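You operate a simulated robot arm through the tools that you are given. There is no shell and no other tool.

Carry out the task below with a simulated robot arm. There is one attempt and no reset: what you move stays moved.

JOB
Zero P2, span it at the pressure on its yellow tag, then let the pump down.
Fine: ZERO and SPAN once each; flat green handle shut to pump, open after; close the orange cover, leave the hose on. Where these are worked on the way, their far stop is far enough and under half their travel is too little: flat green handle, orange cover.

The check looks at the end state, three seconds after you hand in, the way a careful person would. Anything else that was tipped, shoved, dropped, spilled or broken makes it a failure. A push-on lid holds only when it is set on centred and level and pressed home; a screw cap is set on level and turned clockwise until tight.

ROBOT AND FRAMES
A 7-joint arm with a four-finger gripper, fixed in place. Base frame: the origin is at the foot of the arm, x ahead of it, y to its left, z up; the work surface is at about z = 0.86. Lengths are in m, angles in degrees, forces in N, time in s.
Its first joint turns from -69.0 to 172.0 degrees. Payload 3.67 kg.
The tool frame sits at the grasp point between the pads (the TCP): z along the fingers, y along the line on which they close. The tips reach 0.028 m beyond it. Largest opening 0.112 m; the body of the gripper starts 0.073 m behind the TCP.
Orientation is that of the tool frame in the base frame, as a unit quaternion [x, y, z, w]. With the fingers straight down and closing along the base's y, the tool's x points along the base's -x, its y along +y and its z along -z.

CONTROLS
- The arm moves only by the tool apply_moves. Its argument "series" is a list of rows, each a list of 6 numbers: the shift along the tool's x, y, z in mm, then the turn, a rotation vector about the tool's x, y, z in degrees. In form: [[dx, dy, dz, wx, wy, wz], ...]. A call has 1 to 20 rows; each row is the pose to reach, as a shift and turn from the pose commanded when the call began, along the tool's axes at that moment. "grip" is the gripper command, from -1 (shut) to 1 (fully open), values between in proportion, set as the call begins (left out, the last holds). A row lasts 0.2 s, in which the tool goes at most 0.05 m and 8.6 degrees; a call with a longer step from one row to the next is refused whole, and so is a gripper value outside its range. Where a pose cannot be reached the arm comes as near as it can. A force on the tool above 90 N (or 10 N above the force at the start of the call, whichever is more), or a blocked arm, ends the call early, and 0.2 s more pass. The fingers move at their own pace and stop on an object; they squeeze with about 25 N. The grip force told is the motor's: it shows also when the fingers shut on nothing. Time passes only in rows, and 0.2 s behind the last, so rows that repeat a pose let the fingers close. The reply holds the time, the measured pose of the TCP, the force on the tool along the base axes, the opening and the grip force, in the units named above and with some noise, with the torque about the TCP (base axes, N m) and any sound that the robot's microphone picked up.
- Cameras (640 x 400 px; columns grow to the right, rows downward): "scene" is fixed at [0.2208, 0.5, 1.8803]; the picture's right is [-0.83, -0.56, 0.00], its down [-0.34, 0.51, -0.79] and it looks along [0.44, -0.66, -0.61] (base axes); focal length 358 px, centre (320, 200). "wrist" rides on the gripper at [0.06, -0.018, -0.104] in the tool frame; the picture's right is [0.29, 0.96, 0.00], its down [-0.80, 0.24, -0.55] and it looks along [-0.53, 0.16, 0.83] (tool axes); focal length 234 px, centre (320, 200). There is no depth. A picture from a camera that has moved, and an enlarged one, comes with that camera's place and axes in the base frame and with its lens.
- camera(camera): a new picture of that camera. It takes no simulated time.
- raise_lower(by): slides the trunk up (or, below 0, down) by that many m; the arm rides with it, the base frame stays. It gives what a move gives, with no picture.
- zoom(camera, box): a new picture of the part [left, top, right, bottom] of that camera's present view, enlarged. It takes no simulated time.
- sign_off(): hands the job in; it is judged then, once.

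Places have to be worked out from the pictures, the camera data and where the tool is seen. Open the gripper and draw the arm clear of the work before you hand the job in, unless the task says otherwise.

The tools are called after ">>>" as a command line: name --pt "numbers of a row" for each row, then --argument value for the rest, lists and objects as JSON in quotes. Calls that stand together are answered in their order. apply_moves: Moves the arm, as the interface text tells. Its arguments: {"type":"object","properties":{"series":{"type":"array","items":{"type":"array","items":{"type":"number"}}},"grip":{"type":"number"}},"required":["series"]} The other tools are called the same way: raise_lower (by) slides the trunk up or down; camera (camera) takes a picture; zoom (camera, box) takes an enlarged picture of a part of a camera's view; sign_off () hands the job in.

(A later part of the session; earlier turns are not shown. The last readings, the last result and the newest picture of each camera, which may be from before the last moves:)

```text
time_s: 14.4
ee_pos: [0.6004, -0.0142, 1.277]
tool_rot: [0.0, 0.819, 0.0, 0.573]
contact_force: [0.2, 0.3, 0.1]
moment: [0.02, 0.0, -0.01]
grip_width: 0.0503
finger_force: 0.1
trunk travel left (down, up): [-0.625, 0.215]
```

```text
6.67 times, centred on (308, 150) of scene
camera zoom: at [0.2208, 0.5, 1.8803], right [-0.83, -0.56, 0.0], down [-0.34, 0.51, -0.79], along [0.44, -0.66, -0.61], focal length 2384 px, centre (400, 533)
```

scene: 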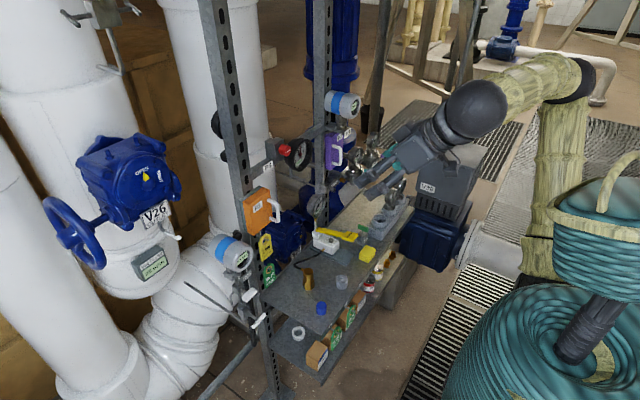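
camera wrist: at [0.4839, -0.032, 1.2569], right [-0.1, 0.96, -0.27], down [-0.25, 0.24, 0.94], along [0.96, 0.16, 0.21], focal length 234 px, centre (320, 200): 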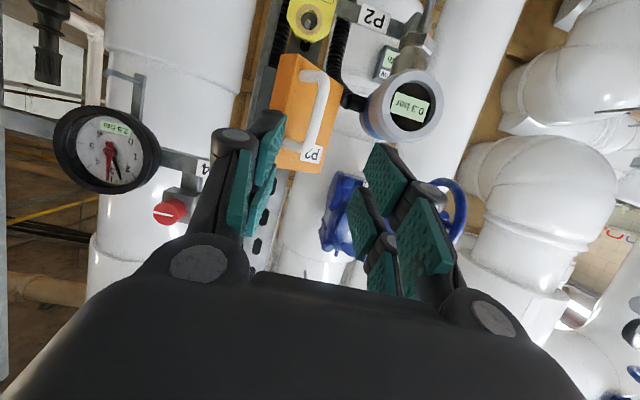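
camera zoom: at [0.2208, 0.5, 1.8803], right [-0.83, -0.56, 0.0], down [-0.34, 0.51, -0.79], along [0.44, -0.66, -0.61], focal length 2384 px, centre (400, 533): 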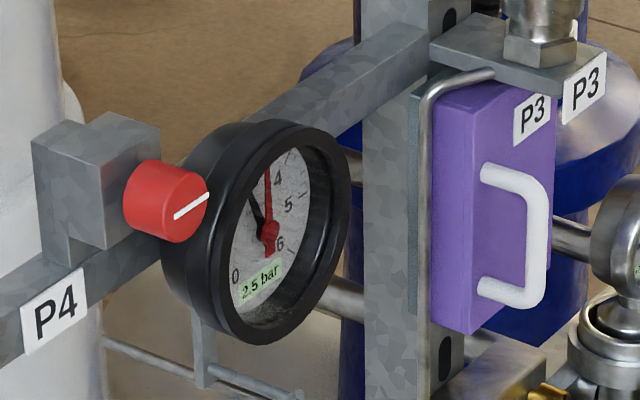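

P4 is untouched; P2's cover is standing at about 45°, and I can see something on the back plate behind it. I shift right and open the fingers to look inside the cover from the free-edge side.

>>> apply_moves --pt "-13 -37 -13 0 4 0" --pt "-26 -74 -26 0 8 0" --pt "-39 -112 -40 0 12 0" --pt "-52 -149 -53 0 16 0" --pt "-64 -186 -66 0 20 0" --pt "-64 -186 -66 0 20 0" --grip 1

>>> camera --camera "wrist"

>>> zoom --camera "wrist" --box '[300, 80, 460, 230]'

```text
time_s: 15.8
ee_pos: [0.5606, -0.1988, 1.359]
tool_rot: [0.0, 0.907, -0.002, 0.421]
contact_force: [0.4, 1.1, 0.1]
moment: [-0.05, -0.01, -0.06]
grip_width: 0.1121
finger_force: 0.1
trunk travel left (down, up): [-0.625, 0.215]
```

```text
taken
camera wrist: at [0.4433, -0.2174, 1.3809], right [-0.19, 0.96, -0.22], down [0.09, 0.24, 0.97], along [0.98, 0.16, -0.13], focal length 234 px, centre (320, 200)
```

wrist: 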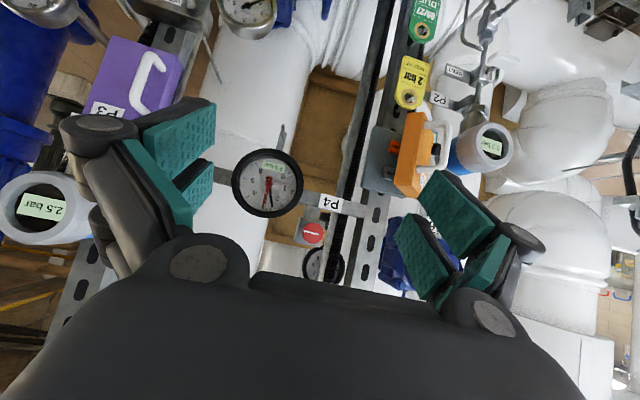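

```text
2.67 times, centred on (380, 155) of wrist
camera zoom: at [0.4433, -0.2174, 1.3809], right [-0.19, 0.96, -0.22], down [0.09, 0.24, 0.97], along [0.98, 0.16, -0.13], focal length 624 px, centre (160, 320)
```

zoom: 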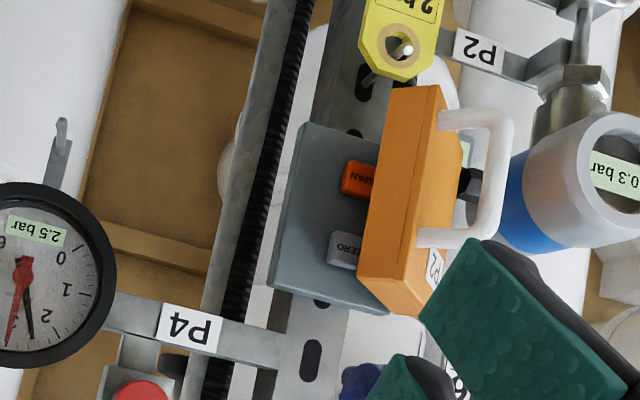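

Inside I see the grey ZERO button (upper) and orange SPAN button (lower) on the back plate. I zoom closer to locate them.

>>> zoom --camera "wrist" --box '[360, 100, 440, 210]'

```text
3.64 times, centred on (400, 155) of wrist
camera zoom: at [0.4433, -0.2174, 1.3809], right [-0.19, 0.96, -0.22], down [0.09, 0.24, 0.97], along [0.98, 0.16, -0.13], focal length 852 px, centre (29, 364)
```

zoom: 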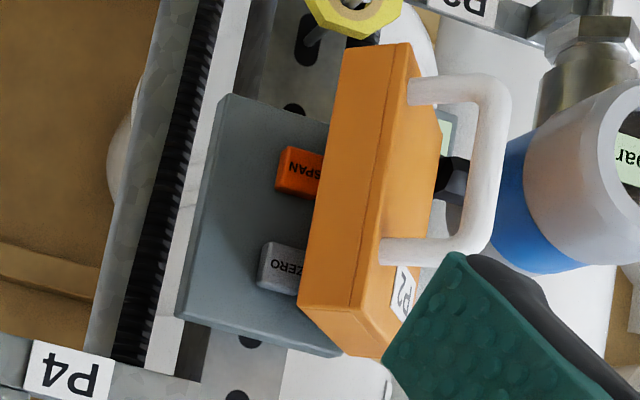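

Buttons are near y = -0.045, ZERO z ≈ 1.257, SPAN z ≈ 1.207 on the plate; the door must open further. I bring the tool horizontal and closed, at button height to the right of the box, before rolling it 90° so it is slim in y.

>>> apply_moves --pt "13 6 22 0 -8 0" --pt "26 12 43 0 -16 0" --pt "40 18 65 0 -24 0" --pt "53 24 86 0 -32 0" --pt "66 30 108 0 -40 0" --pt "66 30 108 0 -40 0" --grip -1

>>> apply_moves --pt "0 0 0 0 0 -8" --pt "0 0 0 0 0 -16" --pt "0 0 0 0 0 -24" --pt "0 0 0 0 0 -32" --pt "0 0 0 0 0 -40" --pt "0 0 0 0 0 -48" --pt "0 0 0 0 0 -56" --pt "0 0 0 0 0 -64" --pt "0 0 0 0 0 -72" --pt "0 0 0 0 0 -80" --pt "0 0 0 0 0 -88" --pt "0 0 0 0 0 -90" --pt "0 0 0 0 0 -90"

>>> camera --camera "wrist"

>>> camera --camera "scene"

```text
time_s: 17.2
ee_pos: [0.6577, -0.1572, 1.254]
tool_rot: [0.0, 0.706, 0.001, 0.708]
contact_force: [-1.4, -0.1, 0.4]
moment: [-0.03, 0.07, -0.01]
grip_width: 0.0002
finger_force: 24.7
out of reach, approached as far as the arm can: row 3, 4, 5, 6
trunk travel left (down, up): [-0.625, 0.215]
```

```text
time_s: 20.0
ee_pos: [0.6618, -0.1599, 1.2472]
tool_rot: [-0.499, 0.506, -0.495, 0.5]
contact_force: [-0.1, -0.1, -1.1]
moment: [0.0, 0.03, 0.02]
grip_width: 0.0
finger_force: 25.1
trunk travel left (down, up): [-0.625, 0.215]
```

```text
taken
camera wrist: at [0.5579, -0.22, 1.266], right [-0.01, -0.28, -0.96], down [-0.55, 0.8, -0.22], along [0.83, 0.53, -0.16], focal length 234 px, centre (320, 200)
```

wrist: 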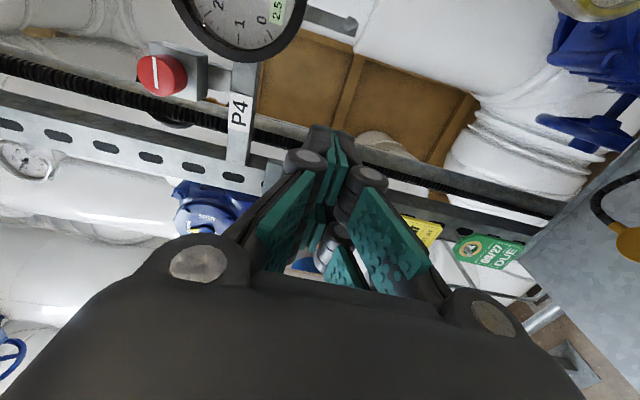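

```text
taken
```

scene: 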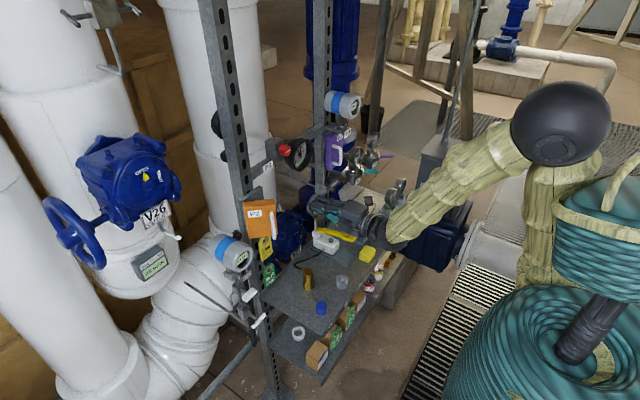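

The tool is now horizontal and rolled (camera on the right side). I advance the closed fingertips to x ≈ 0.775 just right of the cover's free edge.

>>> apply_moves --pt "0 0 40 0 0 0" --pt "-10 0 75 0 0 0" --pt "-30 0 85 0 0 0" --pt "-45 0 85 0 0 0" --pt "-45 0 85 0 0 0"

>>> camera --camera "wrist"

>>> zoom --camera "scene" --box '[210, 165, 322, 245]'

```text
time_s: 21.4
ee_pos: [0.7493, -0.1449, 1.2581]
tool_rot: [-0.465, 0.536, -0.481, 0.515]
contact_force: [0.1, 0.0, -0.5]
moment: [-0.01, -0.01, -0.01]
grip_width: 0.0
finger_force: 25.3
trunk travel left (down, up): [-0.625, 0.215]
stopped in row 5: the arm was blocked; the commanded pose is now the measured one
```

```text
taken
camera wrist: at [0.643, -0.2041, 1.2704], right [-0.02, -0.19, -0.98], down [-0.52, 0.84, -0.15], along [0.85, 0.51, -0.11], focal length 234 px, centre (320, 200)
```

wrist: 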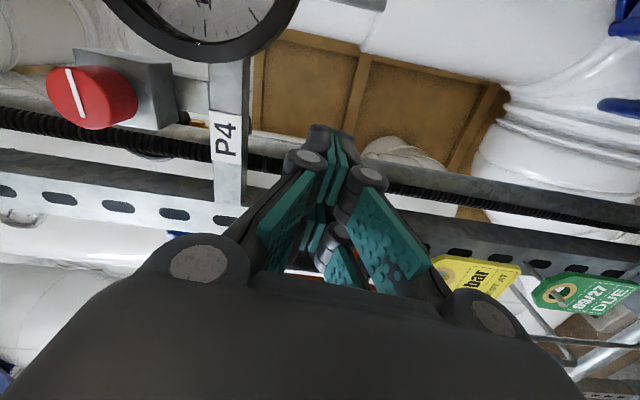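

```text
5.00 times, centred on (266, 205) of scene
camera zoom: at [0.2208, 0.5, 1.8803], right [-0.83, -0.56, 0.0], down [-0.34, 0.51, -0.79], along [0.44, -0.66, -0.61], focal length 1788 px, centre (590, 175)
```

zoom: 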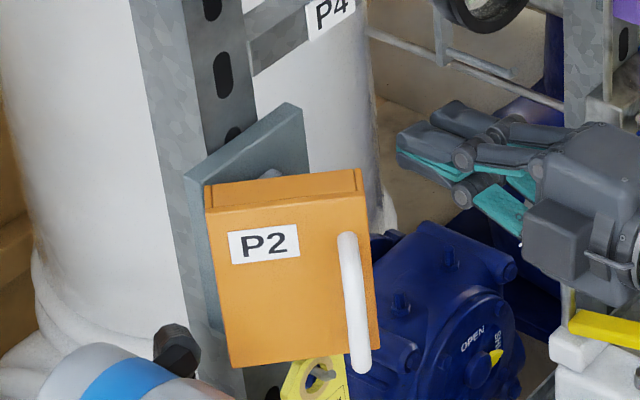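

The arm reports a block with no tool force, so something further back (a joint limit or the forearm) may be the cause; I check the whole scene.

>>> camera --camera "scene"

>>> zoom --camera "scene" --box '[290, 90, 450, 250]'

```text
taken
```

scene: 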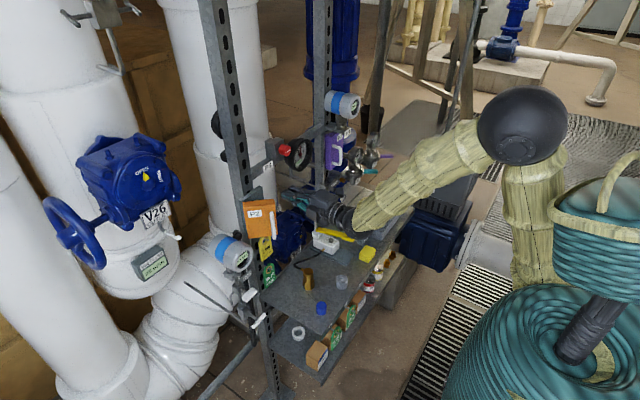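

```text
2.50 times, centred on (370, 170) of scene
camera zoom: at [0.2208, 0.5, 1.8803], right [-0.83, -0.56, 0.0], down [-0.34, 0.51, -0.79], along [0.44, -0.66, -0.61], focal length 894 px, centre (195, 275)
```

zoom: 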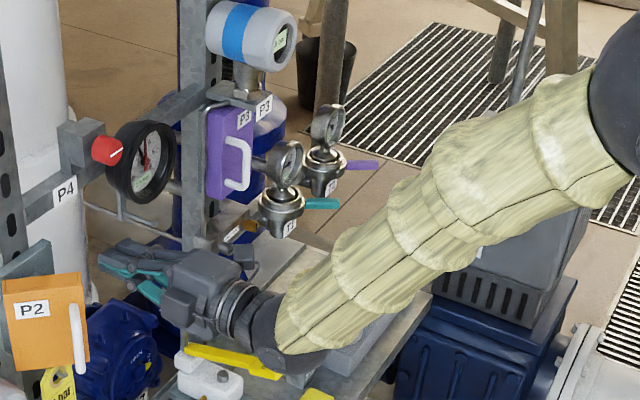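

The orientation slipped by about 6° of roll with no contact, which points to the last joint's limit at full -90° roll. I unroll by 20° and continue moving left to just short of the cover edge.

>>> apply_moves --pt "0 0 0 0 0 7" --pt "-8 0 0 0 0 14" --pt "-18 0 0 0 0 20" --pt "-28 0 0 0 0 20" --pt "-28 0 0 0 0 20"

>>> zoom --camera "scene" --box '[210, 165, 322, 245]'

>>> camera --camera "wrist"

```text
time_s: 22.6
ee_pos: [0.7483, -0.1195, 1.2599]
tool_rot: [-0.366, 0.61, -0.383, 0.59]
contact_force: [0.1, -0.9, -0.5]
moment: [0.0, -0.03, 0.04]
grip_width: 0.0
finger_force: 25.0
trunk travel left (down, up): [-0.625, 0.215]
```

```text
5.00 times, centred on (266, 205) of scene
camera zoom: at [0.2208, 0.5, 1.8803], right [-0.83, -0.56, 0.0], down [-0.34, 0.51, -0.79], along [0.44, -0.66, -0.61], focal length 1788 px, centre (590, 175)
```

zoom: 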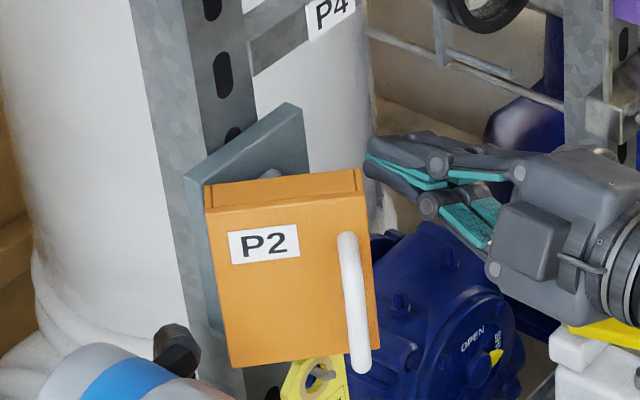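

```text
taken
camera wrist: at [0.6437, -0.1767, 1.2512], right [0.0, 0.16, -0.99], down [-0.52, 0.84, 0.14], along [0.85, 0.51, 0.08], focal length 234 px, centre (320, 200)
```

wrist: 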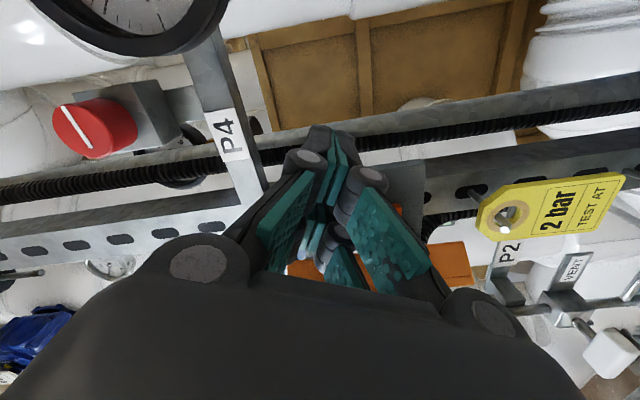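

The fingertips are at x ≈ 0.776 just right of the door's free edge. I now push left (+y) 50 mm, watching force.

>>> apply_moves --pt "-10 8 0 0 0 0" --pt "-20 16 -1 0 0 0" --pt "-30 24 -1 0 0 0" --pt "-40 33 -2 0 0 0" --pt "-40 33 -2 0 0 0"

>>> zoom --camera "scene" --box '[210, 165, 322, 245]'

>>> camera --camera "wrist"

```text
time_s: 24.0
ee_pos: [0.7546, -0.0984, 1.2581]
tool_rot: [-0.326, 0.636, -0.362, 0.599]
contact_force: [-0.1, -0.7, -0.1]
moment: [0.0, 0.03, 0.0]
grip_width: 0.0
finger_force: 25.2
trunk travel left (down, up): [-0.625, 0.215]
stopped in row 5: the arm was blocked; the commanded pose is now the measured one
```

```text
5.00 times, centred on (266, 205) of scene
camera zoom: at [0.2208, 0.5, 1.8803], right [-0.83, -0.56, 0.0], down [-0.34, 0.51, -0.79], along [0.44, -0.66, -0.61], focal length 1788 px, centre (590, 175)
```

zoom: 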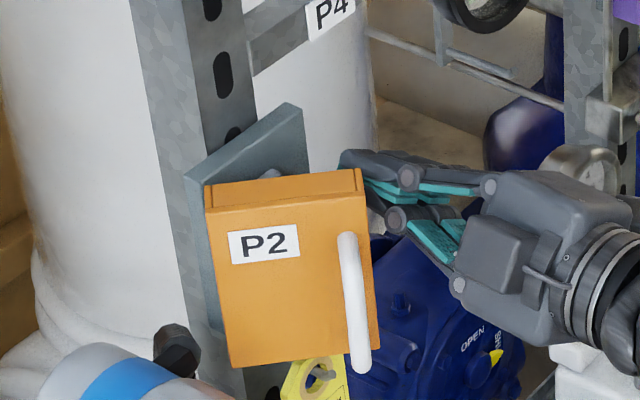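

```text
taken
camera wrist: at [0.6467, -0.1521, 1.2447], right [0.0, 0.26, -0.97], down [-0.49, 0.84, 0.23], along [0.87, 0.48, 0.13], focal length 234 px, centre (320, 200)
```

wrist: 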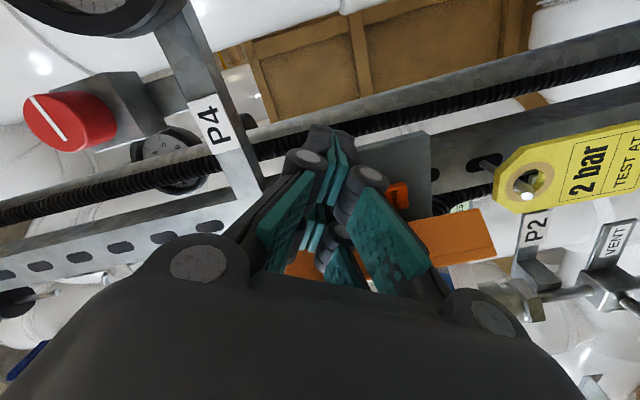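

Blocked again without contact: the rolled pose runs into a joint limit as y increases. I back off and return to an unrolled grip, yawed 20° so the tool comes in from the right.

>>> apply_moves --pt "14 -13 -24 0 0 0" --pt "28 -26 -48 -3 -0.5 6" --pt "41 -38 -72 -6 -1 12" --pt "41 -38 -72 -9 -1.5 19" --pt "41 -38 -72 -12 -2 26" --pt "41 -38 -72 -15 -2.5 33" --pt "41 -38 -72 -18 -3 40" --pt "41 -38 -72 -21 -3.5 46" --pt "41 -38 -72 -24 -4 51" --pt "41 -38 -72 -26.1 -4.3 55" --pt "41 -38 -72 -26.1 -4.3 55"

>>> camera --camera "wrist"

>>> camera --camera "scene"

```text
time_s: 26.4
ee_pos: [0.6786, -0.1465, 1.2702]
tool_rot: [-0.134, 0.754, 0.111, 0.633]
contact_force: [0.2, -0.3, -0.8]
moment: [0.01, -0.01, -0.04]
grip_width: 0.0
finger_force: 24.8
trunk travel left (down, up): [-0.625, 0.215]
```

```text
taken
camera wrist: at [0.5797, -0.2033, 1.2296], right [-0.38, 0.88, -0.29], down [-0.47, 0.09, 0.88], along [0.8, 0.46, 0.38], focal length 234 px, centre (320, 200)
```

wrist: 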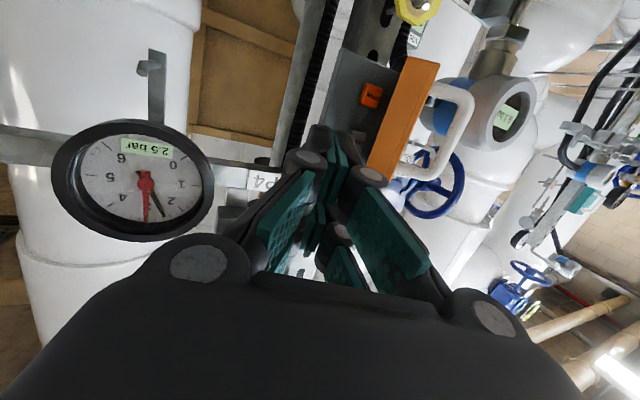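

```text
taken
```

scene: 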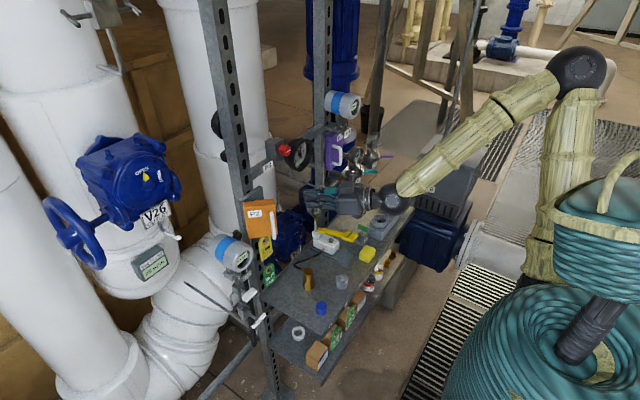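

This pose is reached exactly, and the wrist camera sees the door edge and SPAN. I advance the tip to right of the free edge, then push left in small steps.

>>> apply_moves --pt "2 4 27 0 0 0" --pt "4 8 54 0 0 0" --pt "6 12 80 0 0 0" --pt "5 21 83 0 0 0" --pt "4.5 31 87 0 0 0" --pt "4 40 90 0 0 0" --pt "4 40 90 0 0 0"

>>> camera --camera "wrist"

>>> zoom --camera "scene" --box '[210, 165, 322, 245]'

```text
time_s: 28.0
ee_pos: [0.7487, -0.0806, 1.2506]
tool_rot: [-0.134, 0.754, 0.111, 0.634]
contact_force: [0.0, -0.3, 0.5]
moment: [0.04, 0.01, -0.01]
grip_width: 0.0001
finger_force: 24.9
trunk travel left (down, up): [-0.625, 0.215]
```

```text
taken
camera wrist: at [0.6494, -0.136, 1.2094], right [-0.38, 0.88, -0.29], down [-0.47, 0.09, 0.88], along [0.8, 0.46, 0.38], focal length 234 px, centre (320, 200)
```

wrist: 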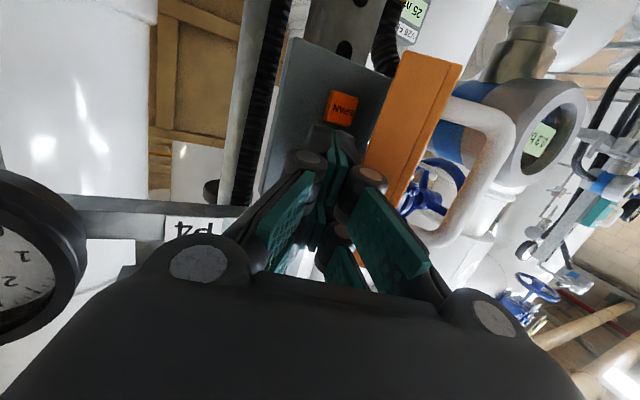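

```text
5.00 times, centred on (266, 205) of scene
camera zoom: at [0.2208, 0.5, 1.8803], right [-0.83, -0.56, 0.0], down [-0.34, 0.51, -0.79], along [0.44, -0.66, -0.61], focal length 1788 px, centre (590, 175)
```

zoom: 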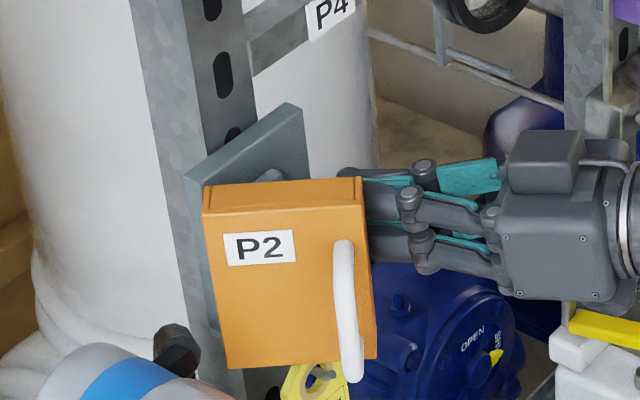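

The door edge is now being pushed. I continue left another 45 mm, keeping the tips at x ≈ 0.77, clear of the buttons.

>>> apply_moves --pt "0 10 1 0 0 0" --pt "-0.5 20 3 0 0 0" --pt "-1 30 6 0 0 0" --pt "-1.9 44 10.6 0 0 0" --pt "-1.9 44 10.6 0 0 0"

>>> camera --camera "wrist"

>>> zoom --camera "scene" --box '[210, 165, 322, 245]'

```text
time_s: 29.2
ee_pos: [0.7422, -0.0364, 1.2498]
tool_rot: [-0.134, 0.754, 0.111, 0.633]
contact_force: [0.0, 0.0, 0.3]
moment: [-0.03, 0.01, 0.03]
grip_width: 0.0
finger_force: 25.2
trunk travel left (down, up): [-0.625, 0.215]
```

```text
taken
camera wrist: at [0.6435, -0.0917, 1.2095], right [-0.37, 0.88, -0.29], down [-0.47, 0.09, 0.88], along [0.8, 0.46, 0.38], focal length 234 px, centre (320, 200)
```

wrist: 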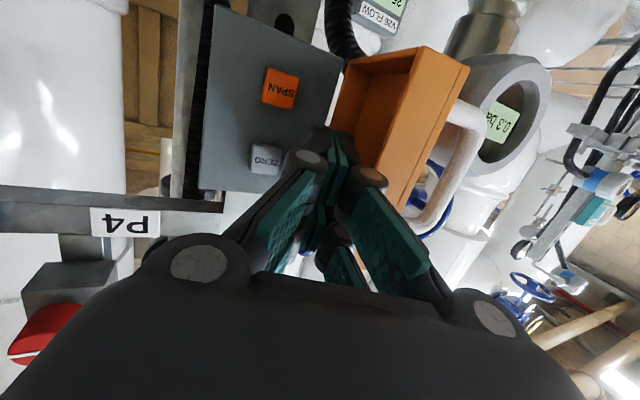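

```text
5.00 times, centred on (266, 205) of scene
camera zoom: at [0.2208, 0.5, 1.8803], right [-0.83, -0.56, 0.0], down [-0.34, 0.51, -0.79], along [0.44, -0.66, -0.61], focal length 1788 px, centre (590, 175)
```

zoom: 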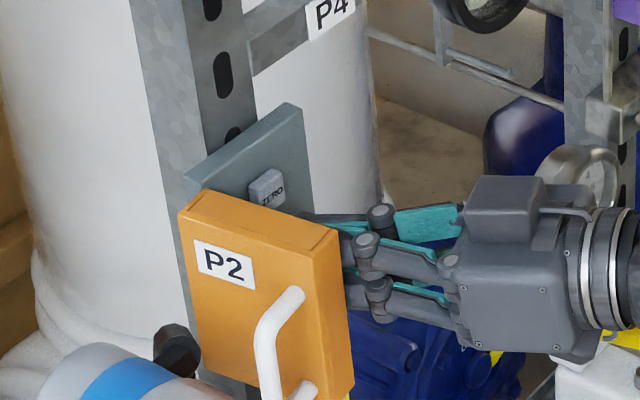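

Both ZERO and SPAN are exposed now with the door at about 75°. I push another 25 mm to get clear room, watching for contact with the transmitter.

>>> apply_moves --pt "-0.4 8 2 0 0 0" --pt "-0.8 16 4 0 0 0" --pt "-1.3 24 7 0 0 0" --pt "-1.3 24 7 0 0 0"

>>> camera --camera "wrist"

>>> zoom --camera "scene" --box '[210, 165, 322, 245]'

```text
time_s: 30.2
ee_pos: [0.7407, -0.0257, 1.2503]
tool_rot: [-0.129, 0.755, 0.114, 0.633]
contact_force: [3.0, -41.5, -8.0]
moment: [0.19, -0.05, 0.44]
grip_width: 0.0001
finger_force: 24.3
trunk travel left (down, up): [-0.625, 0.215]
```

```text
taken
camera wrist: at [0.6427, -0.0808, 1.2088], right [-0.37, 0.89, -0.27], down [-0.46, 0.08, 0.88], along [0.8, 0.46, 0.38], focal length 234 px, centre (320, 200)
```

wrist: 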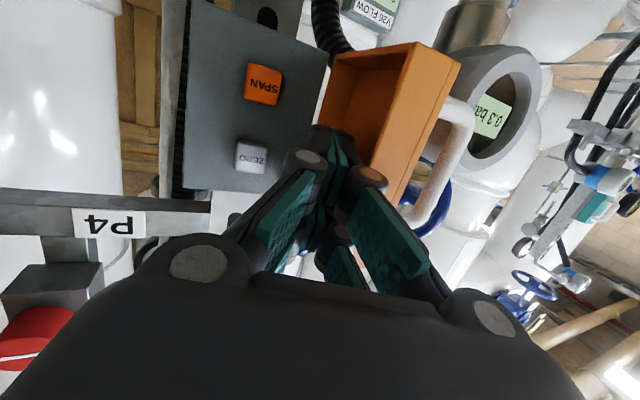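

```text
5.00 times, centred on (266, 205) of scene
camera zoom: at [0.2208, 0.5, 1.8803], right [-0.83, -0.56, 0.0], down [-0.34, 0.51, -0.79], along [0.44, -0.66, -0.61], focal length 1788 px, centre (590, 175)
```

zoom: 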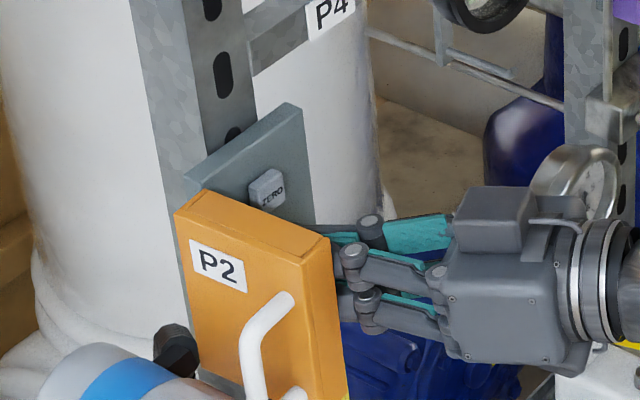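

The door is at its stop (41 N), with ZERO at about [0.804, -0.051, 1.257] and SPAN at about [0.804, -0.052, 1.210]. I back off the door and line the closed tips up in front of ZERO.

>>> apply_moves --pt "-1 -12 -12 0 0 0" --pt "-5 -25 -16 0 0 0" --pt "-9 -38 -18 0 0 0" --pt "-11 -48 -18 0 0 0" --pt "-11 -48 -18 0 0 0"

>>> camera --camera "wrist"

>>> zoom --camera "scene" --box '[210, 165, 322, 245]'

```text
time_s: 31.4
ee_pos: [0.7425, -0.0586, 1.265]
tool_rot: [-0.137, 0.754, 0.112, 0.632]
contact_force: [0.3, 0.7, 0.3]
moment: [-0.03, 0.06, -0.03]
grip_width: 0.0001
finger_force: 24.9
trunk travel left (down, up): [-0.625, 0.215]
```

```text
taken
camera wrist: at [0.6426, -0.1151, 1.2242], right [-0.38, 0.88, -0.29], down [-0.47, 0.09, 0.88], along [0.8, 0.47, 0.38], focal length 234 px, centre (320, 200)
```

wrist: 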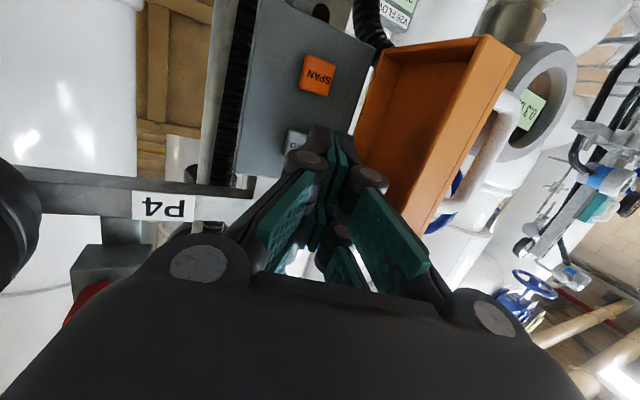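

```text
5.00 times, centred on (266, 205) of scene
camera zoom: at [0.2208, 0.5, 1.8803], right [-0.83, -0.56, 0.0], down [-0.34, 0.51, -0.79], along [0.44, -0.66, -0.61], focal length 1788 px, centre (590, 175)
```

zoom: 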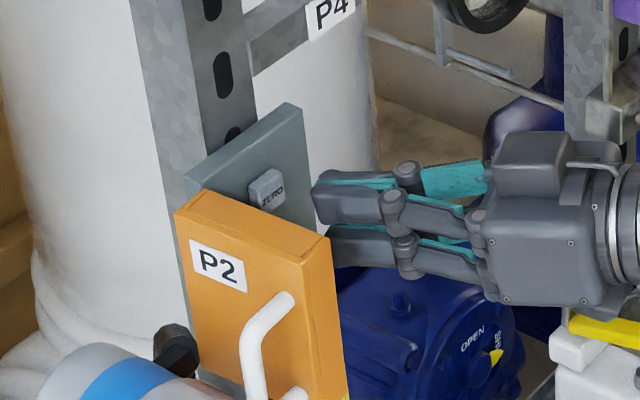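

The tips are aligned with ZERO (tip ≈ [0.768, -0.049, 1.260]). I move straight forward toward it in small steps.

>>> apply_moves --pt "-2 -4.5 12 0 0 0" --pt "-4.3 -9 24 0 0 0" --pt "-4.6 -9.6 26 0 0 0" --pt "-4.9 -10.3 27.8 0 0 0"

>>> zoom --camera "scene" --box '[210, 165, 322, 245]'

```text
time_s: 32.4
ee_pos: [0.7731, -0.0615, 1.2638]
tool_rot: [-0.133, 0.754, 0.11, 0.634]
contact_force: [-0.5, -1.0, 0.4]
moment: [-0.03, -0.01, 0.03]
grip_width: 0.0
finger_force: 25.1
trunk travel left (down, up): [-0.625, 0.215]
```

```text
5.00 times, centred on (266, 205) of scene
camera zoom: at [0.2208, 0.5, 1.8803], right [-0.83, -0.56, 0.0], down [-0.34, 0.51, -0.79], along [0.44, -0.66, -0.61], focal length 1788 px, centre (590, 175)
```

zoom: 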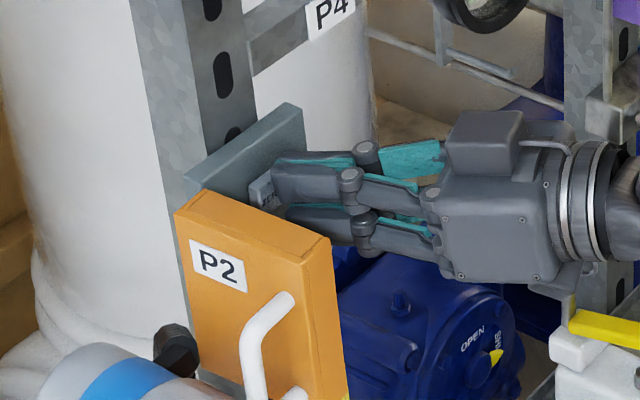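

No contact yet with tips at x ≈ 0.799. I continue forward in 3 mm steps.

>>> apply_moves --pt "-0.5 -1 2.8 0 0 0" --pt "-1 -2 5.5 0 0 0" --pt "-1 -2 5.5 0 0 0"

>>> zoom --camera "scene" --box '[210, 165, 322, 285]'

```text
time_s: 33.2
ee_pos: [0.7786, -0.0614, 1.2642]
tool_rot: [-0.134, 0.754, 0.111, 0.633]
contact_force: [-1.5, 0.7, 0.5]
moment: [0.0, 0.0, 0.0]
grip_width: 0.0
finger_force: 24.8
trunk travel left (down, up): [-0.625, 0.215]
```

```text
3.33 times, centred on (266, 225) of scene
camera zoom: at [0.2208, 0.5, 1.8803], right [-0.83, -0.56, 0.0], down [-0.34, 0.51, -0.79], along [0.44, -0.66, -0.61], focal length 1192 px, centre (500, 117)
```

zoom: 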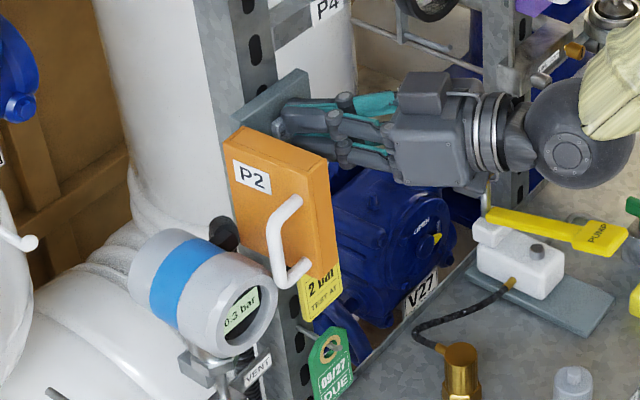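

Still 0.3 bar and almost no force at tip x ≈ 0.8045; I press on a few more millimetres.

>>> apply_moves --pt "-0.5 -1 2.8 0 0 0" --pt "-1 -2 5.5 0 0 0" --pt "-1 -2 5.5 0 0 0"

>>> zoom --camera "scene" --box '[210, 165, 322, 285]'

```text
time_s: 34.0
ee_pos: [0.7837, -0.0608, 1.265]
tool_rot: [-0.135, 0.754, 0.111, 0.634]
contact_force: [-4.2, -0.2, 1.0]
moment: [-0.03, -0.04, 0.03]
grip_width: 0.0
finger_force: 25.2
trunk travel left (down, up): [-0.625, 0.215]
heard: click
```

```text
3.33 times, centred on (266, 225) of scene
camera zoom: at [0.2208, 0.5, 1.8803], right [-0.83, -0.56, 0.0], down [-0.34, 0.51, -0.79], along [0.44, -0.66, -0.61], focal length 1192 px, centre (500, 117)
```

zoom: 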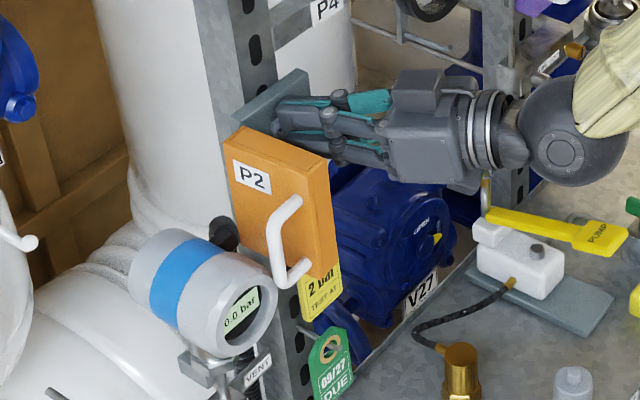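

Click heard and P2's display now reads 0.0 bar: ZERO is done. I retreat from the box and swing the tool back toward vertical.

>>> apply_moves --pt "0 0 -38 0 0 0" --pt "0 0 -76 0 0 0" --pt "-10 4 -110 3 6.6 1.7" --pt "-20 8 -144 6 13.2 3.4" --pt "-30 11 -177 8.9 19.8 5.1" --pt "-39 15 -210 11.8 26.4 6.8" --pt "-48 19 -243 14.7 33 8.5" --pt "-57.7 22 -276.6 17.7 39.6 10.2" --pt "-57.7 22 -276.6 17.7 39.6 10.2"

>>> zoom --camera "scene" --box '[200, 140, 440, 290]'

```text
time_s: 36.0
ee_pos: [0.531, -0.1292, 1.3682]
tool_rot: [-0.001, 0.939, -0.002, 0.343]
contact_force: [0.3, 0.6, 0.0]
moment: [-0.01, 0.01, -0.03]
grip_width: 0.0
finger_force: 24.9
trunk travel left (down, up): [-0.625, 0.215]
```

```text
2.67 times, centred on (320, 215) of scene
camera zoom: at [0.2208, 0.5, 1.8803], right [-0.83, -0.56, 0.0], down [-0.34, 0.51, -0.79], along [0.44, -0.66, -0.61], focal length 954 px, centre (320, 160)
```

zoom: 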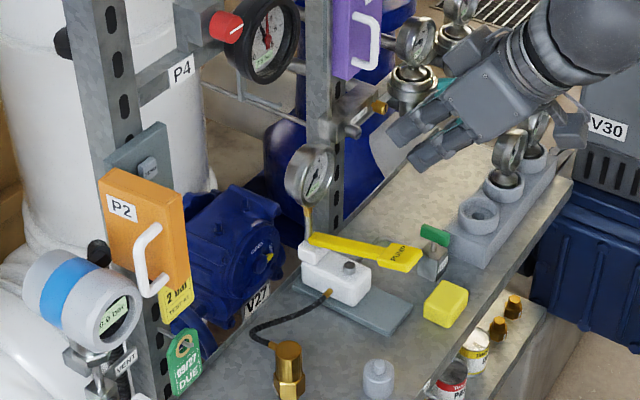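

I now go to a viewing pose in front of the pump and its VENT block, tool vertical.

>>> apply_moves --pt "17 -36 11 0 5 0" --pt "35 -72 22 0 10 0" --pt "53 -109 34 0 15 0" --pt "70 -145 45 0 20 0" --pt "88 -181 56 0 25 0" --pt "106 -217 68 0 30 0" --pt "123 -254 79 0 35 0" --pt "141 -290 90 0 40 0" --pt "141 -290 90 0 40 0" --grip 1

>>> camera --camera "wrist"

>>> camera --camera "scene"

```text
time_s: 38.0
ee_pos: [0.4795, -0.4218, 1.2114]
tool_rot: [0.0, 1.0, -0.001, 0.0]
contact_force: [-0.2, 0.3, 0.6]
moment: [-0.01, -0.03, -0.03]
grip_width: 0.1121
finger_force: 0.1
trunk travel left (down, up): [-0.625, 0.215]
```

```text
taken
camera wrist: at [0.4208, -0.4395, 1.3149], right [-0.29, 0.96, 0.0], down [0.8, 0.24, 0.55], along [0.53, 0.16, -0.83], focal length 234 px, centre (320, 200)
```

wrist: 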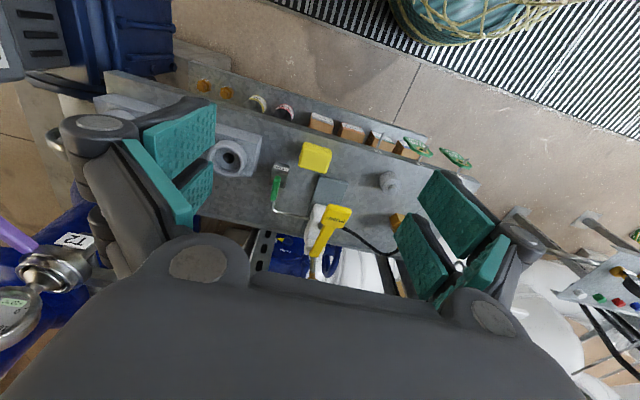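

```text
taken
```

scene: 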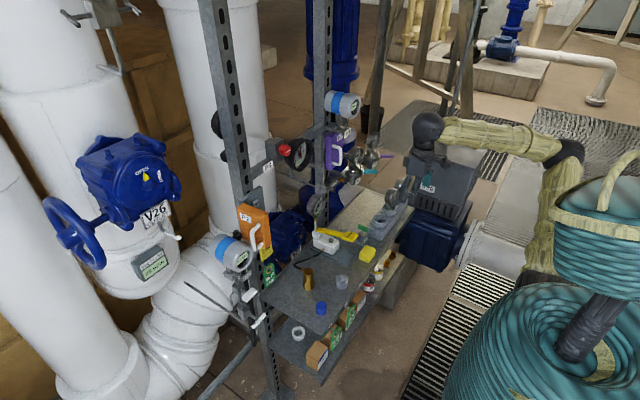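

>>> zoom --camera "wrist" --box '[240, 130, 400, 280]'

>>> zoom --camera "scene" --box '[300, 130, 420, 260]'

```text
2.67 times, centred on (320, 205) of wrist
camera zoom: at [0.4208, -0.4395, 1.3149], right [-0.29, 0.96, 0.0], down [0.8, 0.24, 0.55], along [0.53, 0.16, -0.83], focal length 624 px, centre (320, 187)
```

zoom: 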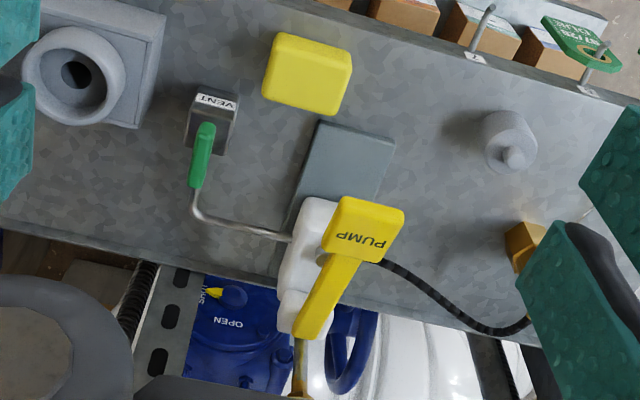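

```text
3.08 times, centred on (360, 195) of scene
camera zoom: at [0.2208, 0.5, 1.8803], right [-0.83, -0.56, 0.0], down [-0.34, 0.51, -0.79], along [0.44, -0.66, -0.61], focal length 1100 px, centre (197, 215)
```

zoom: 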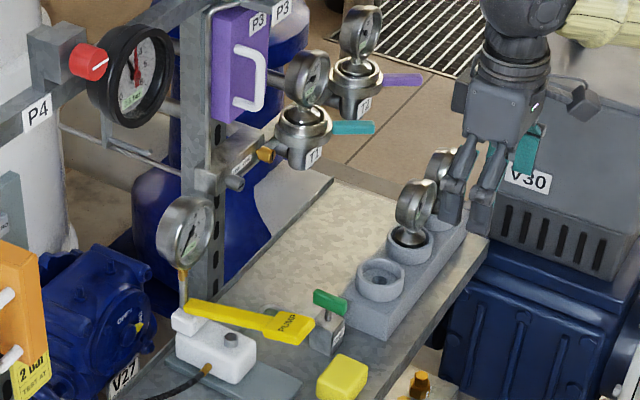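

I triangulate the green VENT handle at about [0.655, -0.454, 0.946], lying along x like its pipe (open), and the PUMP pad at about [0.65, -0.34, 0.993]. I move above the green handle with fingers part open.

>>> apply_moves --pt "-44 -8 0 0 0 0" --pt "-88 -16 0 0 0 0" --pt "-132 -24 10 0 0 0" --pt "-175 -32 25 0 0 0" --pt "-175 -32 70 0 0 0" --pt "-175 -32 115 0 0 0" --pt "-175 -32 150 0 0 0" --pt "-175 -32 150 0 0 0" --grip -0.1

>>> camera --camera "wrist"

>>> zoom --camera "scene" --box '[300, 130, 420, 260]'

```text
time_s: 39.8
ee_pos: [0.6573, -0.4526, 1.0608]
tool_rot: [-0.001, 1.0, -0.002, 0.001]
contact_force: [0.0, 0.0, 0.4]
moment: [0.02, 0.05, 0.02]
grip_width: 0.0504
finger_force: 0.0
trunk travel left (down, up): [-0.625, 0.215]
```

```text
taken
camera wrist: at [0.5968, -0.4711, 1.165], right [-0.29, 0.96, 0.0], down [0.8, 0.24, 0.55], along [0.53, 0.16, -0.83], focal length 234 px, centre (320, 200)
```

wrist: 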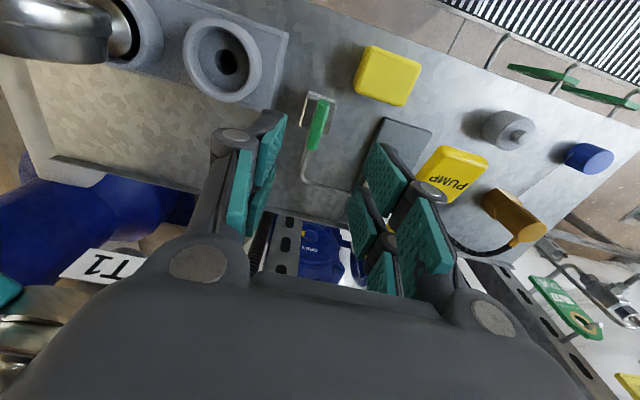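

```text
3.08 times, centred on (360, 195) of scene
camera zoom: at [0.2208, 0.5, 1.8803], right [-0.83, -0.56, 0.0], down [-0.34, 0.51, -0.79], along [0.44, -0.66, -0.61], focal length 1100 px, centre (197, 215)
```

zoom: 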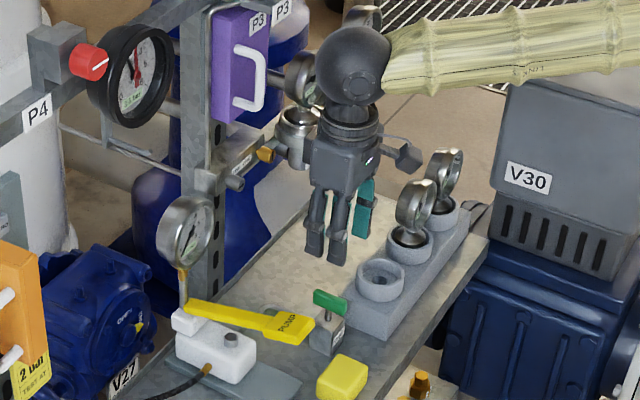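

The handle center re-measures at [0.657, -0.455, 0.946], right under the gripper. I descend to straddle it with tips above the block.

>>> apply_moves --pt "0 -2 35 0 0 0" --pt "0 -2 70 0 0 0" --pt "0 -2 90 0 0 0" --pt "0 -2 101 0 0 0" --pt "0 -2 101 0 0 0"

>>> zoom --camera "scene" --box '[310, 180, 406, 250]'

>>> camera --camera "wrist"

```text
time_s: 41.0
ee_pos: [0.6565, -0.4561, 0.9595]
tool_rot: [0.0, 1.0, -0.002, 0.0]
contact_force: [-0.3, 0.3, -0.3]
moment: [-0.03, -0.03, 0.04]
grip_width: 0.0504
finger_force: 0.0
trunk travel left (down, up): [-0.625, 0.215]
```

```text
5.71 times, centred on (358, 215) of scene
camera zoom: at [0.2208, 0.5, 1.8803], right [-0.83, -0.56, 0.0], down [-0.34, 0.51, -0.79], along [0.44, -0.66, -0.61], focal length 2043 px, centre (103, 114)
```

zoom: 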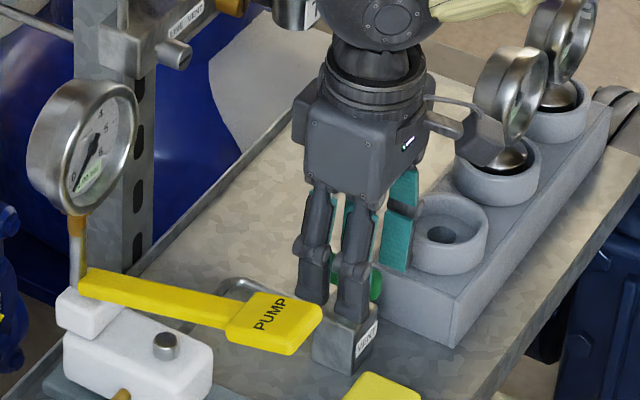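

```text
taken
camera wrist: at [0.5968, -0.4732, 1.0637], right [-0.29, 0.96, 0.0], down [0.8, 0.24, 0.55], along [0.53, 0.16, -0.83], focal length 234 px, centre (320, 200)
```

wrist: 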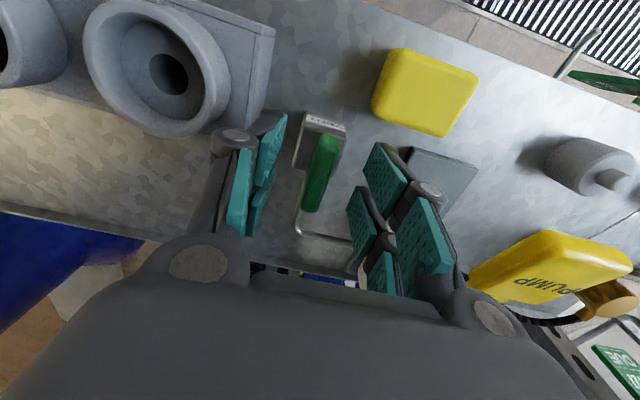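

The handle is centered between the fingers. I close on it.

>>> apply_moves --pt "0 0 0 0 0 0" --pt "0 0 0 0 0 0" --pt "0 0 0 0 0 0" --grip -1

>>> camera --camera "wrist"

```text
time_s: 41.8
ee_pos: [0.6571, -0.455, 0.9599]
tool_rot: [0.0, 1.0, -0.002, 0.0]
contact_force: [-1.1, 1.8, -4.4]
moment: [0.09, -0.86, -0.04]
grip_width: 0.012
finger_force: 44.4
trunk travel left (down, up): [-0.625, 0.215]
```

```text
taken
camera wrist: at [0.597, -0.4732, 1.0636], right [-0.29, 0.96, 0.0], down [0.8, 0.24, 0.55], along [0.53, 0.16, -0.83], focal length 234 px, centre (320, 200)
```

wrist: 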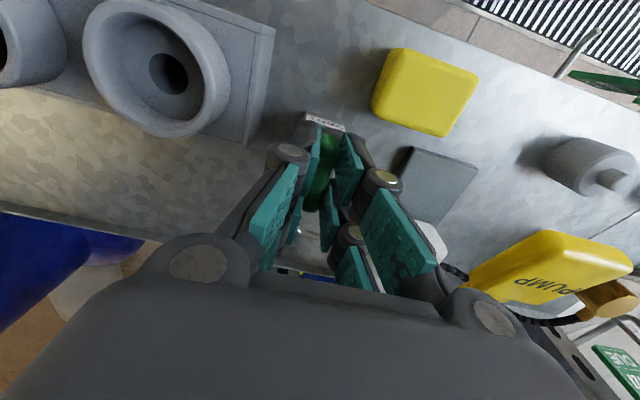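

Gripped at 12 mm width. I try turning clockwise seen from above (tool z +), first 16° to test the direction.

>>> apply_moves --pt "0 0 0 0 0 4" --pt "0 0 0 0 0 8" --pt "0 0 0 0 0 12" --pt "0 0 0 0 0 16"

>>> camera --camera "wrist"

```text
time_s: 42.8
ee_pos: [0.6566, -0.454, 0.9599]
tool_rot: [0.14, 0.99, -0.002, 0.0]
contact_force: [0.9, 7.7, -3.0]
moment: [0.43, 0.93, 0.04]
grip_width: 0.0119
finger_force: 45.9
trunk travel left (down, up): [-0.625, 0.215]
```

```text
taken
camera wrist: at [0.5946, -0.4549, 1.0636], right [-0.01, 1.0, 0.0], down [0.83, 0.01, 0.55], along [0.55, 0.0, -0.83], focal length 234 px, centre (320, 200)
```

wrist: 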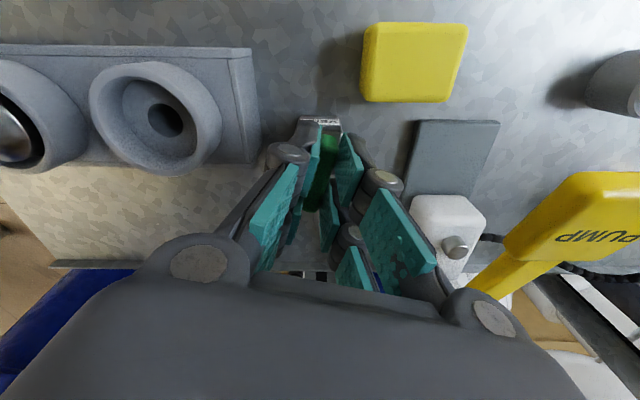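

It turns freely in this direction. I continue to 90° in 8° steps.

>>> apply_moves --pt "0 0 0 0 0 7" --pt "0 0 0 0 0 14" --pt "0 0 0 0 0 21" --pt "0 0 0 0 0 28" --pt "0 0 0 0 0 35" --pt "0 0 0 0 0 42" --pt "0 0 0 0 0 49" --pt "0 0 0 0 0 56" --pt "0 0 0 0 0 63" --pt "0 0 0 0 0 70" --pt "0 0 0 0 0 75" --pt "0 0 0 0 0 75"

>>> camera --camera "wrist"

>>> zoom --camera "scene" --box '[310, 180, 406, 250]'

```text
time_s: 45.4
ee_pos: [0.6598, -0.4535, 0.9599]
tool_rot: [0.713, 0.701, -0.001, 0.003]
contact_force: [32.9, 29.8, -4.4]
moment: [0.92, -0.85, 0.89]
grip_width: 0.012
finger_force: 45.2
trunk travel left (down, up): [-0.625, 0.215]
```

```text
taken
camera wrist: at [0.6433, -0.3921, 1.0636], right [0.96, 0.27, 0.0], down [0.23, -0.8, 0.56], along [0.15, -0.54, -0.83], focal length 234 px, centre (320, 200)
```

wrist: 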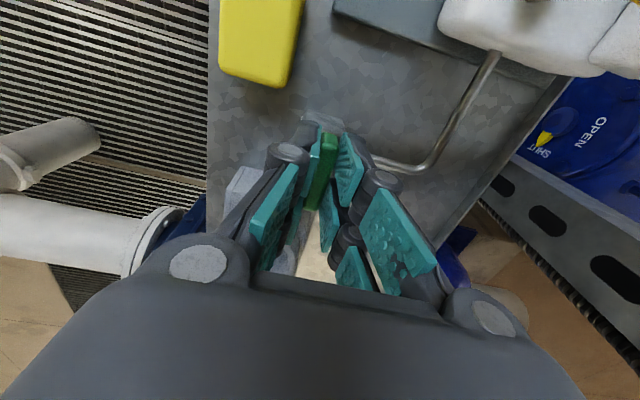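

```text
5.71 times, centred on (358, 215) of scene
camera zoom: at [0.2208, 0.5, 1.8803], right [-0.83, -0.56, 0.0], down [-0.34, 0.51, -0.79], along [0.44, -0.66, -0.61], focal length 2043 px, centre (103, 114)
```

zoom: 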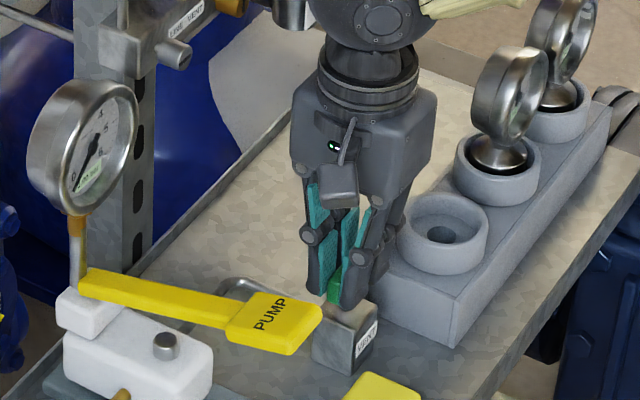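

The handle has reached its stop across the pipe (shut). I release and rise straight up to check it.

>>> apply_moves --pt "0 0 0 0 0 -1" --pt "0 0 0 0 0 -1" --pt "0 0 -30 0 0 -1" --pt "0 0 -70 0 0 -1" --pt "0 0 -110 0 0 -1" --pt "0 0 -140 0 0 -1" --grip -0.1

>>> zoom --camera "scene" --box '[310, 180, 406, 250]'

>>> camera --camera "wrist"

```text
time_s: 46.8
ee_pos: [0.6553, -0.454, 1.1001]
tool_rot: [0.707, 0.707, -0.002, 0.002]
contact_force: [-0.1, 0.4, 0.1]
moment: [0.0, 0.0, 0.01]
grip_width: 0.0505
finger_force: 0.0
trunk travel left (down, up): [-0.625, 0.215]
```

```text
5.71 times, centred on (358, 215) of scene
camera zoom: at [0.2208, 0.5, 1.8803], right [-0.83, -0.56, 0.0], down [-0.34, 0.51, -0.79], along [0.44, -0.66, -0.61], focal length 2043 px, centre (103, 114)
```

zoom: 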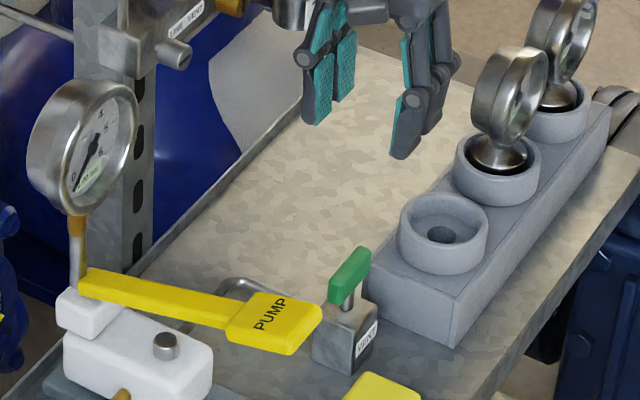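

```text
taken
camera wrist: at [0.6376, -0.394, 1.2034], right [0.96, 0.29, 0.0], down [0.24, -0.8, 0.56], along [0.16, -0.53, -0.83], focal length 234 px, centre (320, 200)
```

wrist: 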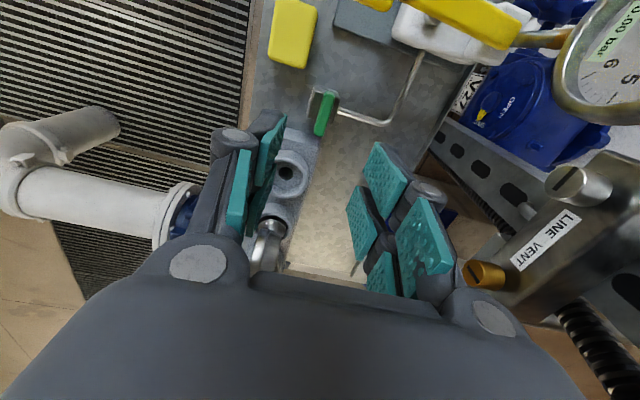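

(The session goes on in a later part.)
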